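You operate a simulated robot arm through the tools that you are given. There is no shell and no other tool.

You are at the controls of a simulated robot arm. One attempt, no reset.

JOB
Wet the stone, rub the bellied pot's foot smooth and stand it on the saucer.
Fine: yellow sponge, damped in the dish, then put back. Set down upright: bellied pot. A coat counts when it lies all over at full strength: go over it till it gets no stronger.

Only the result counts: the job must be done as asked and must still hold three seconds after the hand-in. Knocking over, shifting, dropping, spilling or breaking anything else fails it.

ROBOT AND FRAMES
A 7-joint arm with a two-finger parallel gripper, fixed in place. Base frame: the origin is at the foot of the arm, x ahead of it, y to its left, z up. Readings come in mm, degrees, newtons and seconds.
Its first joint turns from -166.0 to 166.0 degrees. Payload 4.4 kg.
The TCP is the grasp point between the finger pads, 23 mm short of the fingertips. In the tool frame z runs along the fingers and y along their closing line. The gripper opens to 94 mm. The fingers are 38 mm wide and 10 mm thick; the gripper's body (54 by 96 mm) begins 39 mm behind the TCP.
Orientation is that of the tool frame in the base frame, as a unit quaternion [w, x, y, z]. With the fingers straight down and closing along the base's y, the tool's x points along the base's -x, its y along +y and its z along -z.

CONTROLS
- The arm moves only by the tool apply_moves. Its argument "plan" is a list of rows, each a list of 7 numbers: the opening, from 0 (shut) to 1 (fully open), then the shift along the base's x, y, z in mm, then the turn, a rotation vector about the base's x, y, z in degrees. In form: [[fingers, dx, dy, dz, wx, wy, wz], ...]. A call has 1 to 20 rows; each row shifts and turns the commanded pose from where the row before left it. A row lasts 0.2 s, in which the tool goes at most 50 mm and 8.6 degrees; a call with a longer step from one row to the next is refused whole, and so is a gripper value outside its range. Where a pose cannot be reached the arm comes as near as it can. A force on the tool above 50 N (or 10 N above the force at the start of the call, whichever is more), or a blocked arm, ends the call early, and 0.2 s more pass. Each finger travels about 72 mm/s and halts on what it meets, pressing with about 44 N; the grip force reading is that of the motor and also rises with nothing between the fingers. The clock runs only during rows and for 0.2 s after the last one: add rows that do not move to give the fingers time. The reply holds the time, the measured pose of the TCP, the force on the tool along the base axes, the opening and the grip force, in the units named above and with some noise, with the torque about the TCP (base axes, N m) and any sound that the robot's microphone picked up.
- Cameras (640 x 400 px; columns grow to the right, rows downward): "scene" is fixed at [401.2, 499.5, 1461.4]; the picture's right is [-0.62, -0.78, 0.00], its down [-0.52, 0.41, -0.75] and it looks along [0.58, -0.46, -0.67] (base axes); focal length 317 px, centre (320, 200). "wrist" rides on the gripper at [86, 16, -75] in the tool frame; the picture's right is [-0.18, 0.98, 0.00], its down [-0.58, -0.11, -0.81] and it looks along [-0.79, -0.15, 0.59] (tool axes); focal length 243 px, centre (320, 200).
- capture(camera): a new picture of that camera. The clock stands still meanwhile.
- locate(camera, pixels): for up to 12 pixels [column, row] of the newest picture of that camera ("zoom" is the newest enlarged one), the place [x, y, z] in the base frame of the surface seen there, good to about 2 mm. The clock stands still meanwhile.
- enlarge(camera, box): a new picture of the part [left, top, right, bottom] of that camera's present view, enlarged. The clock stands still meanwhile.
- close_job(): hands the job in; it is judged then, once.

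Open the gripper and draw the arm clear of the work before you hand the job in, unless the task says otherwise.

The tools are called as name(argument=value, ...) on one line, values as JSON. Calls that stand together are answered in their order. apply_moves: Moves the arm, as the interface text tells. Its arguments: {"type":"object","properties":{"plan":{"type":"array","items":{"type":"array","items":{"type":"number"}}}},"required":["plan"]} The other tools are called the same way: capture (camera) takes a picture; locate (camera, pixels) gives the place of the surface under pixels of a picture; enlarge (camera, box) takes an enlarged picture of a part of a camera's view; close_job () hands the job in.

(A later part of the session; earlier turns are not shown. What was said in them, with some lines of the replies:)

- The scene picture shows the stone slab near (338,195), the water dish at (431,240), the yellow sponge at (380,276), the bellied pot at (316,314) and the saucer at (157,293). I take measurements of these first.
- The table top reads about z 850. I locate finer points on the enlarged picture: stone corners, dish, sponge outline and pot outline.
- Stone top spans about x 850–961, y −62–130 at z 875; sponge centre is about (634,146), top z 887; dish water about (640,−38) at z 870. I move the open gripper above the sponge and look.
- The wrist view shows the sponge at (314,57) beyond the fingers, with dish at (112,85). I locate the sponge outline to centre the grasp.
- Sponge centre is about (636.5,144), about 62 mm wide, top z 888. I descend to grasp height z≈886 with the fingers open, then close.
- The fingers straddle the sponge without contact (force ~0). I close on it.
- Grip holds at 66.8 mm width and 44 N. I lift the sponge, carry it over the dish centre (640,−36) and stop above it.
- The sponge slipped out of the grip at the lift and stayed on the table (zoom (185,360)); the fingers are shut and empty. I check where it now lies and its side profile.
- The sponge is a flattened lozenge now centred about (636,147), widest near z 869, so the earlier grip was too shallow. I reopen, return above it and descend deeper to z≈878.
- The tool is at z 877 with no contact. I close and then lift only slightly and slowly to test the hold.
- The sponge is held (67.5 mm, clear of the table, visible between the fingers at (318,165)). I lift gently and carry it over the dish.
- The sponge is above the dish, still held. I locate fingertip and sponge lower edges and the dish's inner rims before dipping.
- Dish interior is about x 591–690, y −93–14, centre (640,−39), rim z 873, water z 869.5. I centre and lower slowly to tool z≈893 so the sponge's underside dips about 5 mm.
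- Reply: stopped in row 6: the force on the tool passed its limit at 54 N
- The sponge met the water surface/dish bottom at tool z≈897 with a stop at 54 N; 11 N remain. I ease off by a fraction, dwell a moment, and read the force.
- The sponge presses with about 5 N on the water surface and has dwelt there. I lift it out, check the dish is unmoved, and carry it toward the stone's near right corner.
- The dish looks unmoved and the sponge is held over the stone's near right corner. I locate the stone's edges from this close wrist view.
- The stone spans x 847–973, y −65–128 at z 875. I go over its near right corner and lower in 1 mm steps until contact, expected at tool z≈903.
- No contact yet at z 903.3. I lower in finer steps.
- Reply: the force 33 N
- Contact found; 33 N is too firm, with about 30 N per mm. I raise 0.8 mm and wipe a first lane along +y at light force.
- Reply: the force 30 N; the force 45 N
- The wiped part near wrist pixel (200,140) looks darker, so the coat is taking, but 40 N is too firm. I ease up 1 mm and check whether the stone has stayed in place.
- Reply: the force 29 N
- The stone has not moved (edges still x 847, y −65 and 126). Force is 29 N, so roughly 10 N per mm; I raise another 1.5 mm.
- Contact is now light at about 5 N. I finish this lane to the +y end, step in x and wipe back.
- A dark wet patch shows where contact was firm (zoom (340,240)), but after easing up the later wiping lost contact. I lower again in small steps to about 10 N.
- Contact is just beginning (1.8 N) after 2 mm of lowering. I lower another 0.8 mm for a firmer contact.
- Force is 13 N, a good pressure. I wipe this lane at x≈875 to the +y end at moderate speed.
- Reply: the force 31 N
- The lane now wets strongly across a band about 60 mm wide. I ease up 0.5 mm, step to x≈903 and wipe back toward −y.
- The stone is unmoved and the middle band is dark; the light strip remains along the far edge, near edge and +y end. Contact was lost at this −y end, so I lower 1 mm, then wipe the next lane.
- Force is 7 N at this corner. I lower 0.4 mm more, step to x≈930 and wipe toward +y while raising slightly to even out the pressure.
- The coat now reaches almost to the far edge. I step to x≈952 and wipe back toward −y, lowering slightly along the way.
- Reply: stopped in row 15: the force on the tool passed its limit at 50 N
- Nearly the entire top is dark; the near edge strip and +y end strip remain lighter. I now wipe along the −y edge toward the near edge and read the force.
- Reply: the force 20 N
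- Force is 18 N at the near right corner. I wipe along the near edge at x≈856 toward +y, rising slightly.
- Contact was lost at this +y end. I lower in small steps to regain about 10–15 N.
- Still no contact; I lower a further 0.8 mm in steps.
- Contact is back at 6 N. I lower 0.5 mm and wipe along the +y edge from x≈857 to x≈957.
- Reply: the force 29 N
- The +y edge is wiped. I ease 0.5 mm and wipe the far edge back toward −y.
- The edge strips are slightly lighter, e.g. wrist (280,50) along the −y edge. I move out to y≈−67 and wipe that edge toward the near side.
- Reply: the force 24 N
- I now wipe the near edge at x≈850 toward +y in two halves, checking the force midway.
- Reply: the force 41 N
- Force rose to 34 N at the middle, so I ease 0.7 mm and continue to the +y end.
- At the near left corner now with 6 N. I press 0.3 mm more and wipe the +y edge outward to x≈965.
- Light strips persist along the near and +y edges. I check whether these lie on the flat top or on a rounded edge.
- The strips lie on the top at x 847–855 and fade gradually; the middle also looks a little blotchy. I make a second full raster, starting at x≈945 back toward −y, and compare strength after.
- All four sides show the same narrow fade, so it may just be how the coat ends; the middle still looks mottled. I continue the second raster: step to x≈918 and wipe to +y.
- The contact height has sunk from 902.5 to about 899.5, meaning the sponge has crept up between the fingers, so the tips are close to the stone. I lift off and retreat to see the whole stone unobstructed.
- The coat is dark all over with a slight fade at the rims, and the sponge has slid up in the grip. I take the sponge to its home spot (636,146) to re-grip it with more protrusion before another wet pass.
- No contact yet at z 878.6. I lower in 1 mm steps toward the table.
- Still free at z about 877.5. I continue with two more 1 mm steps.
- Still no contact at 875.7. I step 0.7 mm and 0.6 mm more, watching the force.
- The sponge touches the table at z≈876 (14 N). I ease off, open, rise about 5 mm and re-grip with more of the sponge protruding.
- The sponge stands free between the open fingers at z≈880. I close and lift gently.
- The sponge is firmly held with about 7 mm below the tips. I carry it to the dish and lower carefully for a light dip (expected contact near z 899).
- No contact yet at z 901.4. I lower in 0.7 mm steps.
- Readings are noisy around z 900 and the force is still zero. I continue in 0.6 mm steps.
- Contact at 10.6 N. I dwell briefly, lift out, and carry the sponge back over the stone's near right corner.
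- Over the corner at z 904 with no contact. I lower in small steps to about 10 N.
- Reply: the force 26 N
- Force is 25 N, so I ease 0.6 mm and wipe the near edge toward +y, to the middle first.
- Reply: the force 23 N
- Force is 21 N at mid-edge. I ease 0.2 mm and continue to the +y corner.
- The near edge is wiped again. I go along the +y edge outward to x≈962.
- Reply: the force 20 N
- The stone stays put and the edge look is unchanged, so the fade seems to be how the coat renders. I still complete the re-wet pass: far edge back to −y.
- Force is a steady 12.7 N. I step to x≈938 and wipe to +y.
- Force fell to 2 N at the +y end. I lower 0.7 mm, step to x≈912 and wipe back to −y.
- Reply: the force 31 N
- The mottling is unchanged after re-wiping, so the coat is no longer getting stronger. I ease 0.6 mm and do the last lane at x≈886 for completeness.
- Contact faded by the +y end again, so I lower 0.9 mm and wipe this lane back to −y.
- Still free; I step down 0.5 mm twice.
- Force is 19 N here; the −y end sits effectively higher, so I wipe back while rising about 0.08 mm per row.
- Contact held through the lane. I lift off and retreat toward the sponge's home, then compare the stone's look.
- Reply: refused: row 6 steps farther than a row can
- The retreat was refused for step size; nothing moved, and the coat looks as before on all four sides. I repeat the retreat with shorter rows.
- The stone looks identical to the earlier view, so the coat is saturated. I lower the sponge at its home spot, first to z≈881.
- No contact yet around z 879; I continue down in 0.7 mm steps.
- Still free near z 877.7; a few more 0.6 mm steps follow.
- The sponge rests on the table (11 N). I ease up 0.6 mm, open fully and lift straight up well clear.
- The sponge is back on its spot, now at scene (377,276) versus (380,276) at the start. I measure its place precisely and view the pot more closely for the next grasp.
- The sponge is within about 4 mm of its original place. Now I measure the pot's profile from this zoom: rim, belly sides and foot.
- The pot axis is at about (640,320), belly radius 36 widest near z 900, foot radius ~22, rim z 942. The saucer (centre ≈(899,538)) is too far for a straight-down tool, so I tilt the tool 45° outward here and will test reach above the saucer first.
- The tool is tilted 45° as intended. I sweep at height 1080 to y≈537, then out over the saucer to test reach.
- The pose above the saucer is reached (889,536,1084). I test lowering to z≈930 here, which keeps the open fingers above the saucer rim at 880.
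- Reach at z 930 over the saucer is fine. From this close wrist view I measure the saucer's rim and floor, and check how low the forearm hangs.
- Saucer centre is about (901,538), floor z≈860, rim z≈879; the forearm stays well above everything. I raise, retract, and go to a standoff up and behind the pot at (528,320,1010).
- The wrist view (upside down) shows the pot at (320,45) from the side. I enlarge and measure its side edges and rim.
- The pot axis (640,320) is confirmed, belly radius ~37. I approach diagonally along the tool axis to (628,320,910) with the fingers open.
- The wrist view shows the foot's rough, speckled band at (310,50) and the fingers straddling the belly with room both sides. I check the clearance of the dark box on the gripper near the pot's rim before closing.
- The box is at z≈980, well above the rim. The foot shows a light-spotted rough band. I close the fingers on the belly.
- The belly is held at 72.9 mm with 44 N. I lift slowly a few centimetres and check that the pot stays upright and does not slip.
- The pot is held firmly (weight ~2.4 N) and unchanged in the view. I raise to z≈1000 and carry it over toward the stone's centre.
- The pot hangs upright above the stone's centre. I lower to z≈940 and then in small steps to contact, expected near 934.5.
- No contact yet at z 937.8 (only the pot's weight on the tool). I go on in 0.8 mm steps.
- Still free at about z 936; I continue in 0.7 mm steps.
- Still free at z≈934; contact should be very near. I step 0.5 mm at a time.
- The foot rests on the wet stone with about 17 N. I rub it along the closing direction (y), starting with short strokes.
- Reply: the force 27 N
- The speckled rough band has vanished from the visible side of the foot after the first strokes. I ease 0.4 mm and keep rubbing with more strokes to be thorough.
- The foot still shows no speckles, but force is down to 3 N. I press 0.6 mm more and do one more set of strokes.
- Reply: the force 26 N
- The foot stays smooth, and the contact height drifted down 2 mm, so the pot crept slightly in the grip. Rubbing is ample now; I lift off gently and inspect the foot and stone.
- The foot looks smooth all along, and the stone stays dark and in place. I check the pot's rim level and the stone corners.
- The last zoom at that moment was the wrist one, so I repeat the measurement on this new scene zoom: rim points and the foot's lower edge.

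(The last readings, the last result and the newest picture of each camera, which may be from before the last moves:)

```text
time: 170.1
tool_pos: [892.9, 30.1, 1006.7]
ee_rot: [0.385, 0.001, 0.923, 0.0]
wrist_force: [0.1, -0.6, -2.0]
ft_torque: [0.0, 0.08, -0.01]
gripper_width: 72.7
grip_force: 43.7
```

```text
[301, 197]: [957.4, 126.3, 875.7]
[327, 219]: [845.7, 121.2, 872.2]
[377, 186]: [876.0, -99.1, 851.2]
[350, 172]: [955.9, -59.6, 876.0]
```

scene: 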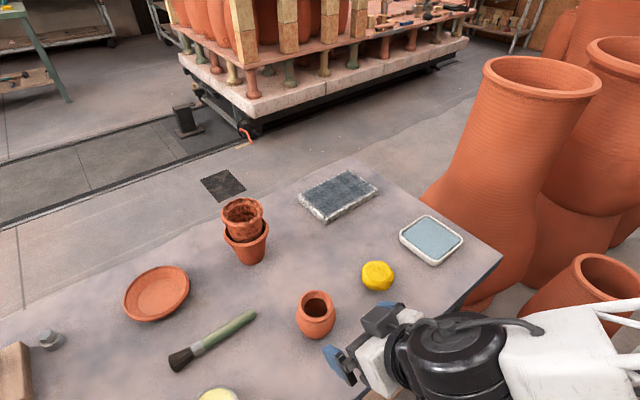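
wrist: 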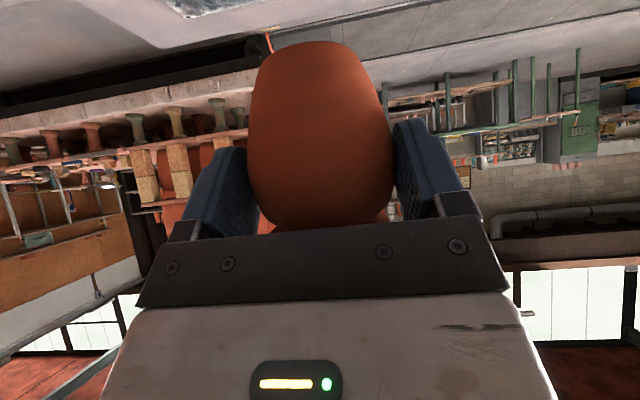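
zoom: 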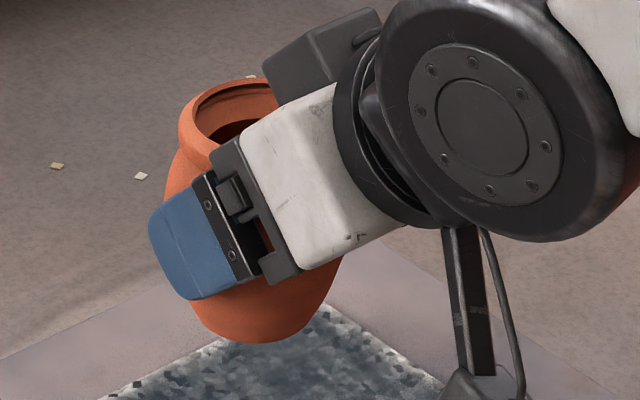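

The rim is level (z 1039–1042 all round), pot axis about 11 mm ahead of the TCP, and the stone is unmoved. I carry the pot back, around in front of the stacked pots, and over the saucer centre (901,538).

apply_moves(plan=[[0, -25, 10, 0, 0, 0, 0], [0, -38, 15, 0, 0, 0, 0], [0, -38, 20, 0, 0, 0, 0], [0, -38, 25, 0, 0, 0, 0], [0, -38, 28, 0, 0, 0, 0], [0, -33, 35, 0, 0, 0, 0], [0, -18, 42, 0, 0, 0, 0], [0, 0, 45, 0, 0, 0, 0], [0, 0, 45, 0, 0, 0, 0], [0, 0, 45, 0, 0, 0, 0], [0, 0, 45, 0, 0, 0, 0], [0, 10, 42, 0, 0, 0, 0], [0, 28, 38, 0, 0, 0, 0], [0, 38, 30, 0, 0, 0, 0], [0, 40, 22, 0, 0, 0, 0], [0, 40, 15, 0, 0, 0, 0], [0, 35, 6, 0, 0, 0, 0], [0, 20, 0, 0, 0, 0, 0], [0, 13.6, 0, 0, 0, 0, 0], [0, 0, 0, 0, 0, 0, 0]])

capture(camera="scene")

capture(camera="wrist")

```text
time: 174.3
tool_pos: [889.7, 537.1, 1008.0]
ee_rot: [0.385, 0.0, 0.923, 0.0]
wrist_force: [-0.6, 0.4, -1.9]
ft_torque: [-0.01, 0.04, 0.02]
gripper_width: 72.6
grip_force: 44.4
```

```text
taken
```

scene: 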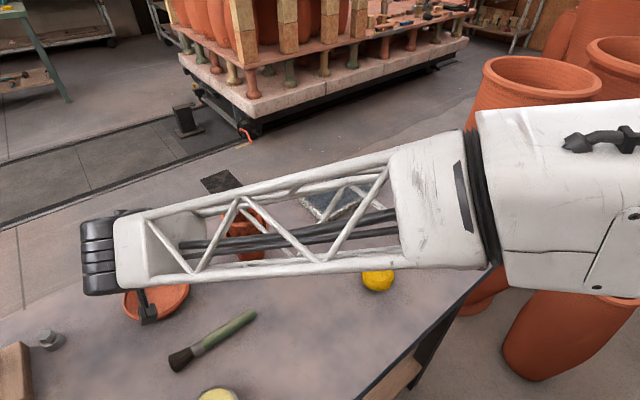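

```text
taken
```

wrist: 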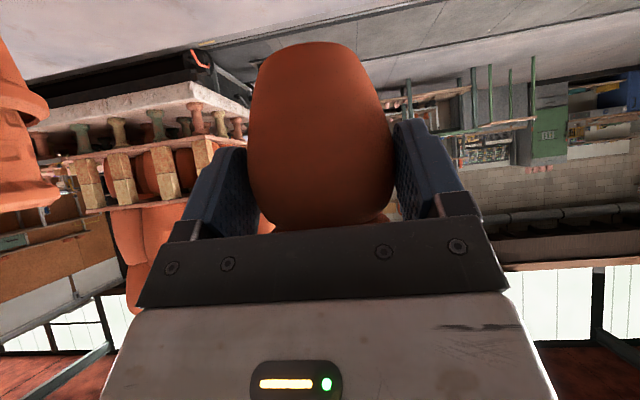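

The pot is above the saucer, the stacked pots untouched. I lower to z≈945 (foot just above the saucer rim) and check alignment.

apply_moves(plan=[[0, 0, 0.8, -15, 0, 0, 0], [0, 0, 0, -20, 0, 0, 0], [0, 0, 0, -18, 0, 0, 0], [0, 0, 0, -8, 0, 0, 0], [0, 0, 0, 0, 0, 0, 0], [0, 0, 0, 0, 0, 0, 0]])

capture(camera="wrist")

enlarge(camera="scene", box=[90, 220, 240, 340])

enlarge(camera="wrist", box=[160, 0, 480, 120])

```text
time: 175.7
tool_pos: [889.1, 539.5, 945.5]
ee_rot: [0.385, 0.001, 0.923, -0.001]
wrist_force: [0.4, 0.0, -2.5]
ft_torque: [0.02, 0.0, -0.01]
gripper_width: 72.9
grip_force: 44.6
```

```text
taken
```

wrist: 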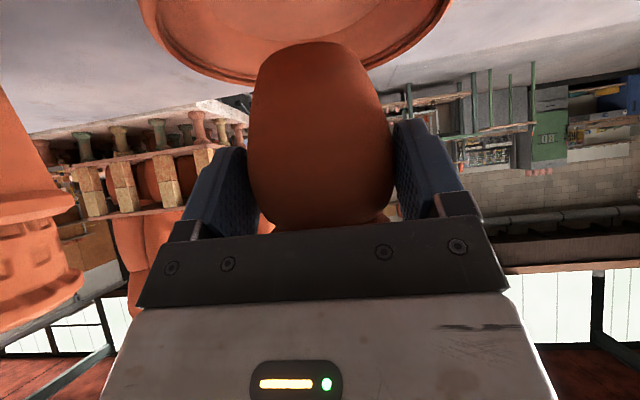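

```text
3.33 times, centred on (165, 280) of scene
```

zoom: 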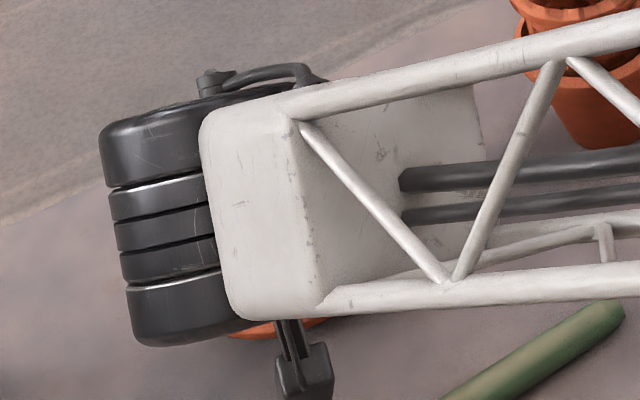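

```text
2.00 times, centred on (320, 60) of wrist
```

zoom: 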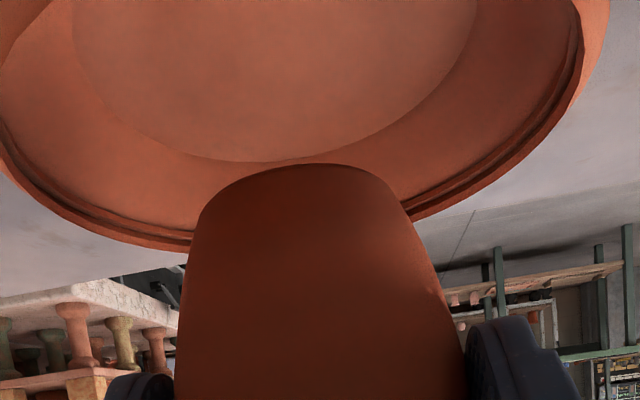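

The wrist zoom shows the saucer's floor disc and the pot's foot above it. I measure the floor disc edge to confirm the centre.

locate(camera="zoom", pixels=[[78, 40], [130, 115], [200, 150], [270, 160], [400, 120], [465, 40], [270, 80], [20, 185], [100, 225], [180, 242], [480, 175], [570, 80]])

locate(camera="wrist", pixels=[[275, 50], [310, 42], [345, 48], [310, 60], [260, 75], [370, 75], [250, 120], [390, 120]])

```text
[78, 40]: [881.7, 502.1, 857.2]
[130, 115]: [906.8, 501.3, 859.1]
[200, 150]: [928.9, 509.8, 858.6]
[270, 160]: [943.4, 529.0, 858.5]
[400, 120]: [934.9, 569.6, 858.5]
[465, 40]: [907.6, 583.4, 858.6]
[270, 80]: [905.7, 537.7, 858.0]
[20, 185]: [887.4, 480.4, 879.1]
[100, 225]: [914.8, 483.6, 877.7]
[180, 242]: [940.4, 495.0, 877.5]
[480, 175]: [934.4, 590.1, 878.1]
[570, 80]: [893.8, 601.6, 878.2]
```

```text
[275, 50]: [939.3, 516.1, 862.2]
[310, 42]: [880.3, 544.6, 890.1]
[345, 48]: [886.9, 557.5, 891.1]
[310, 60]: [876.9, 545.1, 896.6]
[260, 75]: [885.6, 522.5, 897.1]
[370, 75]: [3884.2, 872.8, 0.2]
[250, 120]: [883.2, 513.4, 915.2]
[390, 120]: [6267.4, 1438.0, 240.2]
```

Saucer centre measures (902.5,541) and the pot axis about (902,541.5), well aligned. Before lowering further I check the clearance of the wrist camera housing over the brush lying near (740,550).

enlarge(camera="scene", box=[130, 290, 230, 380])

capture(camera="scene")

```text
4.44 times, centred on (180, 335) of scene
```

zoom: 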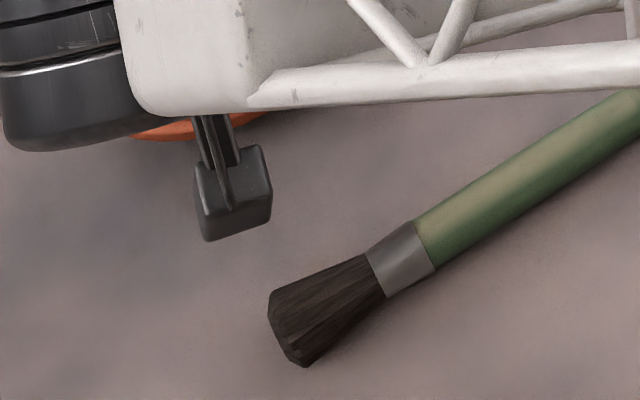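

```text
taken
```

scene: 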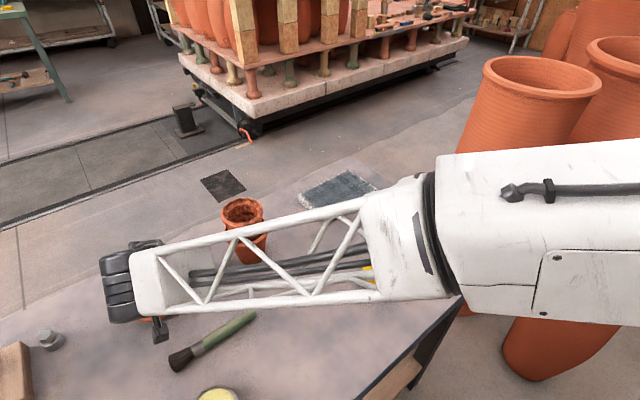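

locate(camera="zoom", pixels=[[208, 238], [235, 200], [270, 215], [200, 175], [258, 150], [240, 232], [270, 290], [290, 280], [330, 265], [305, 365], [368, 258], [340, 350]])

```text
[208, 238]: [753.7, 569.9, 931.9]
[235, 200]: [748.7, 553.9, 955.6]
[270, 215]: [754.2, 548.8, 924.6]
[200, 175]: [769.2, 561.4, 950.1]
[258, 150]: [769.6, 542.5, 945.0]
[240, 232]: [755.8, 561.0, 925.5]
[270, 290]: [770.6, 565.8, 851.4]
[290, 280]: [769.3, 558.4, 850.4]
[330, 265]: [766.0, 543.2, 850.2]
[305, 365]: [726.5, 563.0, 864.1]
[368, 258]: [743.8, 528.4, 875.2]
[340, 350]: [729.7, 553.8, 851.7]
```

The camera housing's underside is about 23 mm below the TCP, so at placing height it stays ≥10 mm above the brush (top ~879) and slightly beside it. I lower the pot further to just above the saucer floor.

apply_moves(plan=[[0, 0.5, 0, -10, 0, 0, 0], [0, 0, 0, -8, 0, 0, 0], [0, 0, 0, -4, 0, 0, 0], [0, 0, 0, -2, 0, 0, 0], [0, 0, 0, 0, 0, 0, 0]])

apply_moves(plan=[[0, 0, 0, -1, 0, 0, 0], [0, 0, 0, 0, 0, 0, 0]])

apply_moves(plan=[[0, 0, 0, -1, 0, 0, 0], [0, 0, 0, 0, 0, 0, 0]])

```text
time: 176.9
tool_pos: [890.5, 538.1, 922.3]
ee_rot: [0.385, 0.001, 0.923, 0.0]
wrist_force: [0.3, 0.2, -2.5]
ft_torque: [0.01, 0.01, 0.04]
gripper_width: 72.6
grip_force: 43.9
```

```text
time: 177.5
tool_pos: [889.9, 539.5, 921.2]
ee_rot: [0.385, 0.0, 0.923, 0.001]
wrist_force: [-0.2, 1.4, -2.4]
ft_torque: [0.03, 0.03, -0.02]
gripper_width: 72.5
grip_force: 44.1
```

```text
time: 178.1
tool_pos: [889.2, 538.8, 919.3]
ee_rot: [0.386, 0.001, 0.923, -0.001]
wrist_force: [0.6, 0.2, -2.3]
ft_torque: [-0.01, 0.04, -0.01]
gripper_width: 72.8
grip_force: 44.1
```

No contact yet at z 919–920. I continue in 0.8 mm steps toward the saucer floor.

apply_moves(plan=[[0, 0, 0, -0.8, 0, 0, 0], [0, 0, 0, 0, 0, 0, 0]])

apply_moves(plan=[[0, 0, 0, -0.8, 0, 0, 0], [0, 0, 0, 0, 0, 0, 0]])

apply_moves(plan=[[0, 0, 0, -0.6, 0, 0, 0], [0, 0, 0, 0, 0, 0, 0]])

```text
time: 178.7
tool_pos: [889.9, 540.2, 918.1]
ee_rot: [0.385, 0.0, 0.923, 0.0]
wrist_force: [0.5, -1.4, -1.7]
ft_torque: [0.01, 0.04, 0.01]
gripper_width: 72.8
grip_force: 43.5
```

```text
time: 179.3
tool_pos: [890.2, 538.7, 917.2]
ee_rot: [0.385, 0.001, 0.923, 0.0]
wrist_force: [0.6, 0.6, -2.8]
ft_torque: [-0.01, 0.05, 0.01]
gripper_width: 72.6
grip_force: 44.2
```

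```text
time: 179.9
tool_pos: [889.8, 539.7, 916.3]
ee_rot: [0.385, 0.0, 0.923, 0.0]
wrist_force: [-0.9, 0.4, -2.4]
ft_torque: [-0.03, 0.01, 0.02]
gripper_width: 72.6
grip_force: 43.8
```

Still hanging free at z≈916.5. I take further 0.5 mm steps.

apply_moves(plan=[[0, 0, 0, -0.5, 0, 0, 0], [0, 0, 0, 0, 0, 0, 0]])

apply_moves(plan=[[0, 0, 0, -0.5, 0, 0, 0], [0, 0, 0, 0, 0, 0, 0]])

apply_moves(plan=[[0, 0, 0, -0.5, 0, 0, 0], [0, 0, 0, 0, 0, 0, 0]])

```text
time: 180.5
tool_pos: [889.4, 540.8, 917.0]
ee_rot: [0.385, 0.001, 0.923, -0.001]
wrist_force: [0.3, 0.6, -2.0]
ft_torque: [0.01, 0.0, 0.0]
gripper_width: 72.8
grip_force: 43.6
```

```text
time: 181.1
tool_pos: [890.8, 540.6, 916.3]
ee_rot: [0.385, 0.001, 0.923, -0.001]
wrist_force: [-0.7, -0.3, 2.0]
ft_torque: [0.05, 0.0, 0.01]
gripper_width: 72.9
grip_force: 44.0
```

```text
time: 181.7
tool_pos: [890.1, 539.5, 917.0]
ee_rot: [0.386, 0.0, 0.923, 0.001]
wrist_force: [1.2, 4.6, 8.0]
ft_torque: [0.33, -0.24, 0.06]
gripper_width: 72.7
grip_force: 44.1
```

The foot touches the saucer floor (8 N). I ease 0.4 mm and check the seating in the wrist view before releasing.

apply_moves(plan=[[0, 0, 0, 0.4, 0, 0, 0], [0, 0, 0, 0, 0, 0, 0]])

enlarge(camera="wrist", box=[120, 0, 520, 240])

```text
time: 182.3
tool_pos: [889.0, 539.5, 916.9]
ee_rot: [0.386, 0.001, 0.923, -0.001]
wrist_force: [-1.2, 3.4, 9.4]
ft_torque: [0.25, -0.13, 0.06]
gripper_width: 72.8
grip_force: 44.0
```

```text
1.60 times, centred on (320, 120) of wrist
```

zoom: 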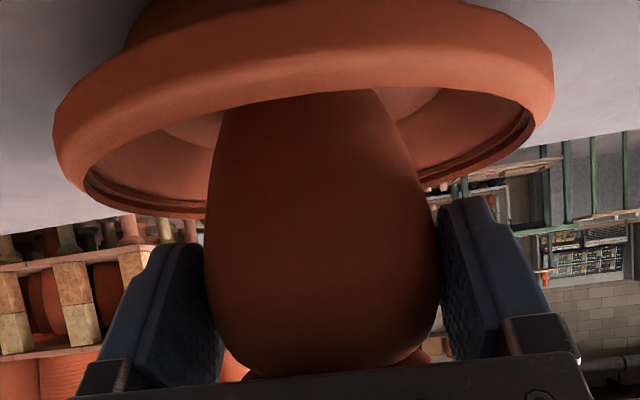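

The pot sits inside the saucer. Force is still 9 N, so I ease another 0.6 mm before letting go.

apply_moves(plan=[[0, 0, 0, 0.6, 0, 0, 0], [0, 0, 0, 0, 0, 0, 0]])

```text
time: 182.9
tool_pos: [889.2, 538.2, 916.5]
ee_rot: [0.385, 0.0, 0.923, 0.0]
wrist_force: [-0.5, 1.5, 7.8]
ft_torque: [0.22, -0.11, 0.04]
gripper_width: 72.8
grip_force: 44.2
```

Force remains 7.8 N; I ease another 0.6 mm.

apply_moves(plan=[[0, 0, 0, 0.6, 0, 0, 0], [0, 0, 0, 0, 0, 0, 0]])

```text
time: 183.5
tool_pos: [890.1, 538.8, 916.9]
ee_rot: [0.385, -0.001, 0.923, 0.001]
wrist_force: [1.2, -0.7, 1.5]
ft_torque: [0.05, -0.17, 0.0]
gripper_width: 72.7
grip_force: 43.8
```

The pot now rests lightly (about 1.5 N). I open the fingers in small increments.

apply_moves(plan=[[0.77, 0, 0, 0, 0, 0, 0], [0.79, 0, 0, 0, 0, 0, 0], [0.82, 0, 0, 0, 0, 0, 0], [0.88, 0, 0, 0, 0, 0, 0], [0.95, 0, 0, 0, 0, 0, 0], [1, 0, 0, 0, 0, 0, 0], [1, 0, 0, 0, 0, 0, 0]])

capture(camera="wrist")

```text
time: 185.1
tool_pos: [889.5, 540.2, 917.3]
ee_rot: [0.385, 0.001, 0.923, 0.0]
wrist_force: [-0.5, 0.2, -0.5]
ft_torque: [-0.02, 0.01, 0.0]
gripper_width: 94.1
grip_force: 0.0
```

```text
taken
```

wrist: 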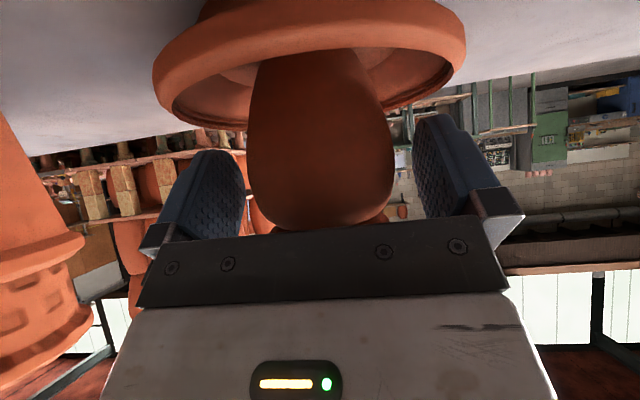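

The pot stands free between the open fingers. I back out along the tool axis, up and away from the pot.

apply_moves(plan=[[1, -6, 0, 6, 0, 0, 0], [1, -12, 0, 12, 0, 0, 0], [1, -18, 0, 18, 0, 0, 0], [1, -25, 0, 25, 0, 0, 0], [1, -25, 0, 25, 0, 0, 0], [1, -25, 0, 25, 0, 0, 0], [1, -30, 0, 20, 0, 0, 0], [1, -35, 0, 20, 0, 0, 0], [1, -40, 0, 10, 0, 0, 0], [1, -40, -10, 0, 0, 0, 0], [1, -30, -25, 0, 0, 0, 0], [1, -10, -40, 0, 0, 0, 0], [1, 0, -45, 0, 0, 0, 0], [1, 0, -45, 0, 0, 0, 0], [1, 0, -45, 0, 0, 0, 0], [1, 0, -45, 0, 0, 0, 0], [1, 0, -45, 0, 0, 0, 0], [1, 0, -25, 0, 0, 0, 0], [1, 0, 0, 0, 0, 0, 0]])

capture(camera="scene")

capture(camera="wrist")

enlarge(camera="scene", box=[90, 210, 240, 340])

```text
time: 189.1
tool_pos: [594.7, 214.7, 1081.2]
ee_rot: [0.384, 0.0, 0.923, 0.0]
wrist_force: [1.8, 0.4, -0.4]
ft_torque: [0.02, 0.02, 0.04]
gripper_width: 93.9
grip_force: 0.0
```

```text
taken
```

scene: 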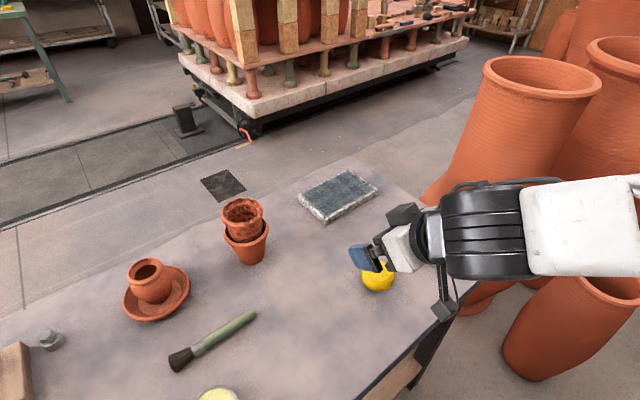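

```text
taken
```

wrist: 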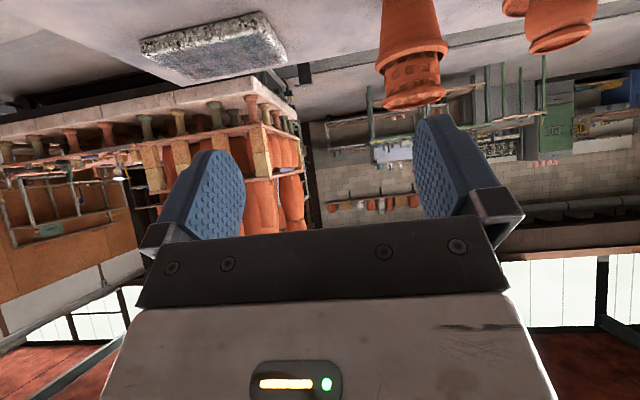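

```text
3.08 times, centred on (165, 275) of scene
```

zoom: 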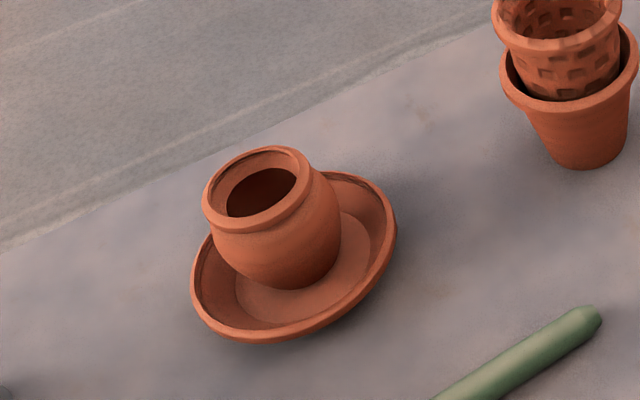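

The pot stands in the saucer and everything else looks undisturbed. I check that the pot's rim is level and centred, and that the saucer, sponge, dish and stone are where they were.

locate(camera="zoom", pixels=[[258, 150], [300, 160], [310, 185], [205, 195], [215, 225], [270, 225], [330, 265], [290, 288], [230, 265], [195, 290], [380, 190], [300, 330]])

locate(camera="scene", pixels=[[301, 197], [327, 219], [350, 172], [372, 187], [126, 300], [188, 285], [157, 268], [254, 314], [170, 362], [377, 285], [243, 203], [225, 232]])

```text
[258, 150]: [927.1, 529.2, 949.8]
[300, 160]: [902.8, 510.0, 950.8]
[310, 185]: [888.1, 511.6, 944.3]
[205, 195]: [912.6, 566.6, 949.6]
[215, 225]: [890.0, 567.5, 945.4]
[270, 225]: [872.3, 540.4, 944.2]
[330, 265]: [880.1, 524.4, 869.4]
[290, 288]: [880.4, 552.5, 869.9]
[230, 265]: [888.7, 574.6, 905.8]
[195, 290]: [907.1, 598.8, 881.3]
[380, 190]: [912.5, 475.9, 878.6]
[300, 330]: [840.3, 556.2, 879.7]
```

```text
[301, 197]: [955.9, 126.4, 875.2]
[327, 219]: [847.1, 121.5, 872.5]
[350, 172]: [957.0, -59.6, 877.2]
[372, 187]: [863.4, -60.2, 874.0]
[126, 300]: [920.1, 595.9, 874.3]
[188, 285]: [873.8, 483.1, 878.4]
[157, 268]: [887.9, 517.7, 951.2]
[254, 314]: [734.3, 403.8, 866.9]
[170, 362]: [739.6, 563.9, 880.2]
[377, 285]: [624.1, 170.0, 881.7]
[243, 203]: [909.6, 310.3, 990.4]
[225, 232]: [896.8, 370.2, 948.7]
```

The pot's rim is level (z≈950 around, as expected for a 92 mm pot on the floor at 858.5), centred near (901,539), and saucer, brush and stone are unmoved. Before handing in I take a closer look at the stone's coat, so I turn the tool back down and go above it.

apply_moves(plan=[[1, 10, -20, 0, 0, 7.5, 0], [1, 25, -30, 0, 0, 7.5, 0], [1, 30, -30, 0, 0, 7.5, 0], [1, 35, -30, 0, 0, 7.5, 0], [1, 38, -30, 0, 0, 7.5, 0], [1, 38, -25, 0, 0, 7.5, 0], [1, 38, -15, 0, 0, 0, 0], [1, 38, -5, 0, 0, 0, 0], [1, 30, 0, -10, 0, 0, 0], [1, 15, 0, -30, 0, 0, 0], [1, 0, 0, -30, 0, 0, 0], [1, 0, 0, 0, 0, 0, 0], [1, 0, 0, 0, 0, 0, 0]])

capture(camera="wrist")

enlarge(camera="wrist", box=[160, 0, 480, 150])

```text
time: 191.9
tool_pos: [890.1, 31.3, 1007.2]
ee_rot: [0.003, 0.0, 1.0, 0.0]
wrist_force: [0.3, 0.4, -0.3]
ft_torque: [-0.03, 0.0, -0.01]
gripper_width: 94.2
grip_force: 0.1
```

```text
taken
```

wrist: 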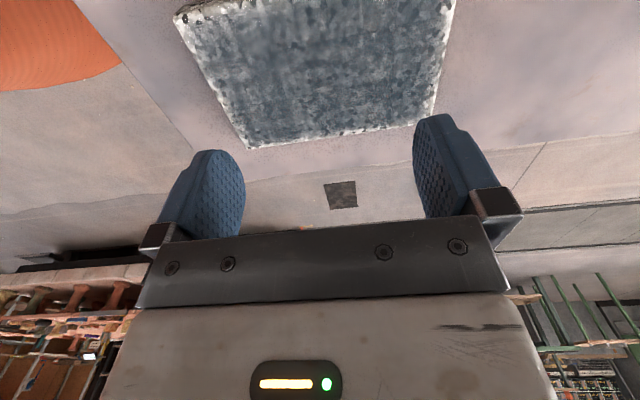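

```text
2.00 times, centred on (320, 75) of wrist
```

zoom: 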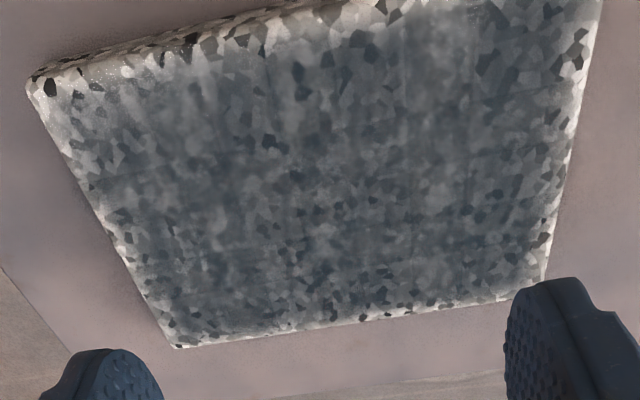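

The coat looks even, with slightly lighter corners at the near side (zoom (100,90) and (575,50)). I back off 50 mm to see the near edge fully.

apply_moves(plan=[[1, -30, 0, 0, 0, 0, 0], [1, -30, 0, 0, 0, 0, 0], [1, 0, 0, 0, 0, 0, 0], [1, 0, 0, 0, 0, 0, 0]])

capture(camera="wrist")

enlarge(camera="wrist", box=[180, 30, 340, 150])

enlarge(camera="wrist", box=[300, 10, 460, 130])

```text
time: 192.9
tool_pos: [830.2, 31.7, 1008.9]
ee_rot: [0.002, 0.0, 1.0, 0.0]
wrist_force: [-0.5, -0.2, 0.2]
ft_torque: [0.0, 0.0, 0.0]
gripper_width: 94.0
grip_force: 0.1
```

```text
taken
```

wrist: 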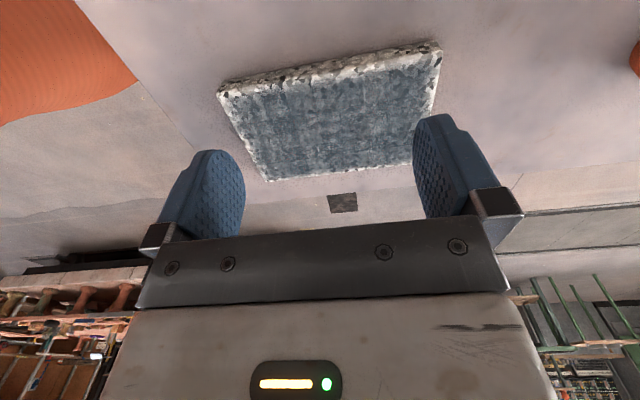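

```text
3.33 times, centred on (260, 90) of wrist
```

zoom: 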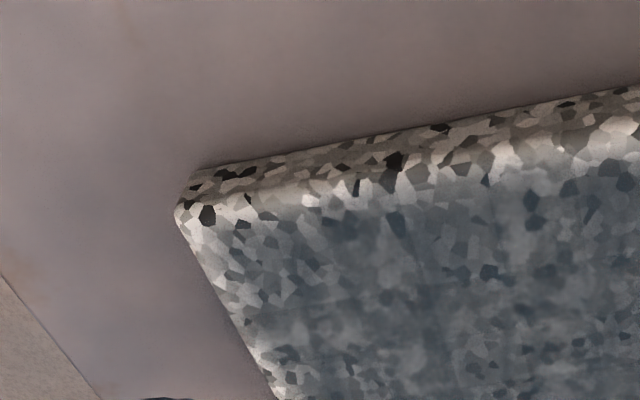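

```text
3.33 times, centred on (380, 70) of wrist
```

zoom: 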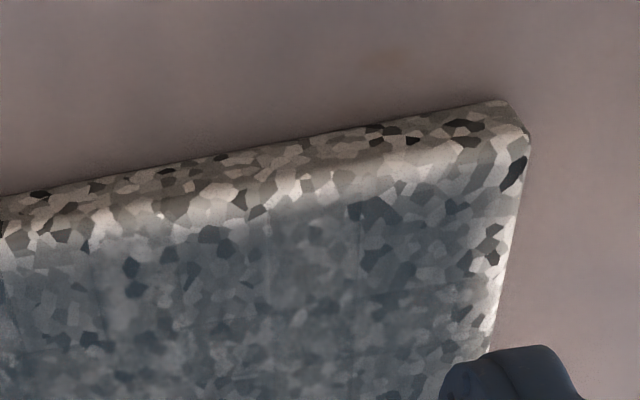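

The coat ends in the same soft fade on every side, like its texture border, and did not change between the earlier passes. I also inspect the pot's foot on the saucer once more from the scene camera.

enlarge(camera="scene", box=[115, 245, 200, 330])

enlarge(camera="scene", box=[290, 160, 390, 230])

```text
4.71 times, centred on (158, 288) of scene
```

zoom: 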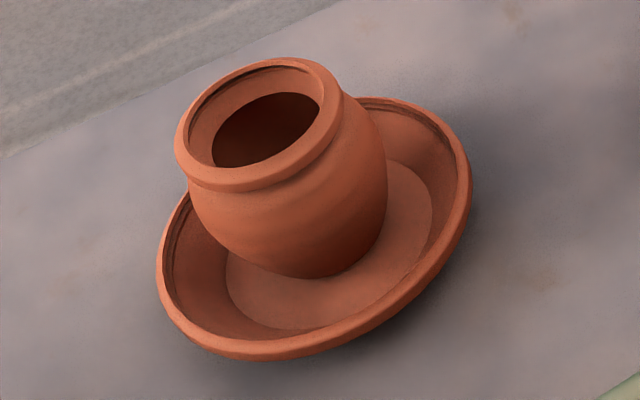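

```text
5.71 times, centred on (340, 195) of scene
```

zoom: 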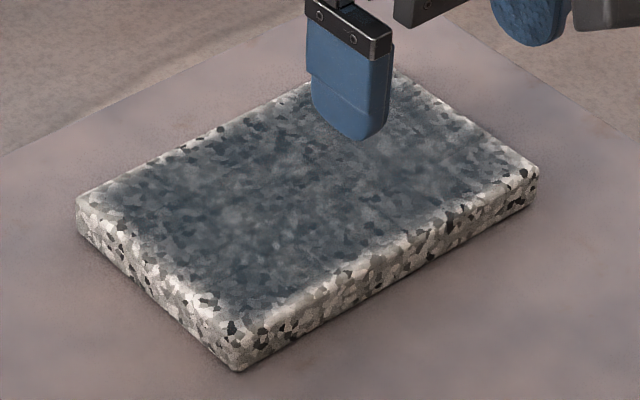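

The pot stands upright and smooth on the saucer, and the stone's coat is unchanged. I draw the open gripper up and back, clear of the work.

apply_moves(plan=[[1, -20, 0, 30, 0, 0, 0], [1, -25, 0, 35, 0, 0, 0], [1, -25, 0, 35, 0, 0, 0], [1, -25, 0, 35, 0, 0, 0], [1, -25, 0, 25, 0, 0, 0], [1, 0, 0, 10, 0, 0, 0], [1, 0, 0, 0, 0, 0, 0], [1, 0, 0, 0, 0, 0, 0]])

capture(camera="scene")

```text
time: 194.7
tool_pos: [710.1, 29.2, 1179.3]
ee_rot: [0.003, 0.0, 1.0, -0.001]
wrist_force: [-0.9, 0.2, 0.0]
ft_torque: [-0.01, -0.02, -0.04]
gripper_width: 94.3
grip_force: 0.0
```

```text
taken
```

scene: 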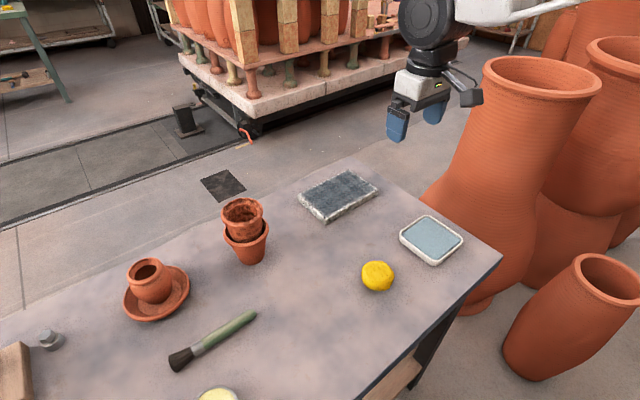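

The final view shows the wet stone at (338,195), sponge back at (377,276), dish at (431,240), and the pot upright on its saucer at (155,285), with the arm clear and open. I hand the job in.

close_job()

```text
The job is handed in.
```

I wet the stone, rubbed the bellied pot's foot smooth and stood the pot upright on the saucer. The job is handed in, and I have not seen a verdict.

- **Stone:** I wiped it with the yellow sponge, damped twice in the dish, until going over it made it no darker. A narrow, slightly lighter fade remains along all four edges. It did not change between the later passes, so I took it for how the coat is drawn, but I could not confirm that.
- **Pot foot:** The light-speckled rough band disappeared after the first strokes, and I kept rubbing well beyond that. I only saw the foot from two sides, so the far side is unchecked.
- **Pot on saucer:** It sits about centred, and the rim reads level.
- **Sponge:** It is back within about 4 mm of where it started. It slipped out of the grip on my first lift but only stayed on the table. I re-gripped it lower.
- **Everything else:** The stone, dish, saucer, brush and stacked pots showed no sign of having moved. The gripper is open and the arm is drawn clear.
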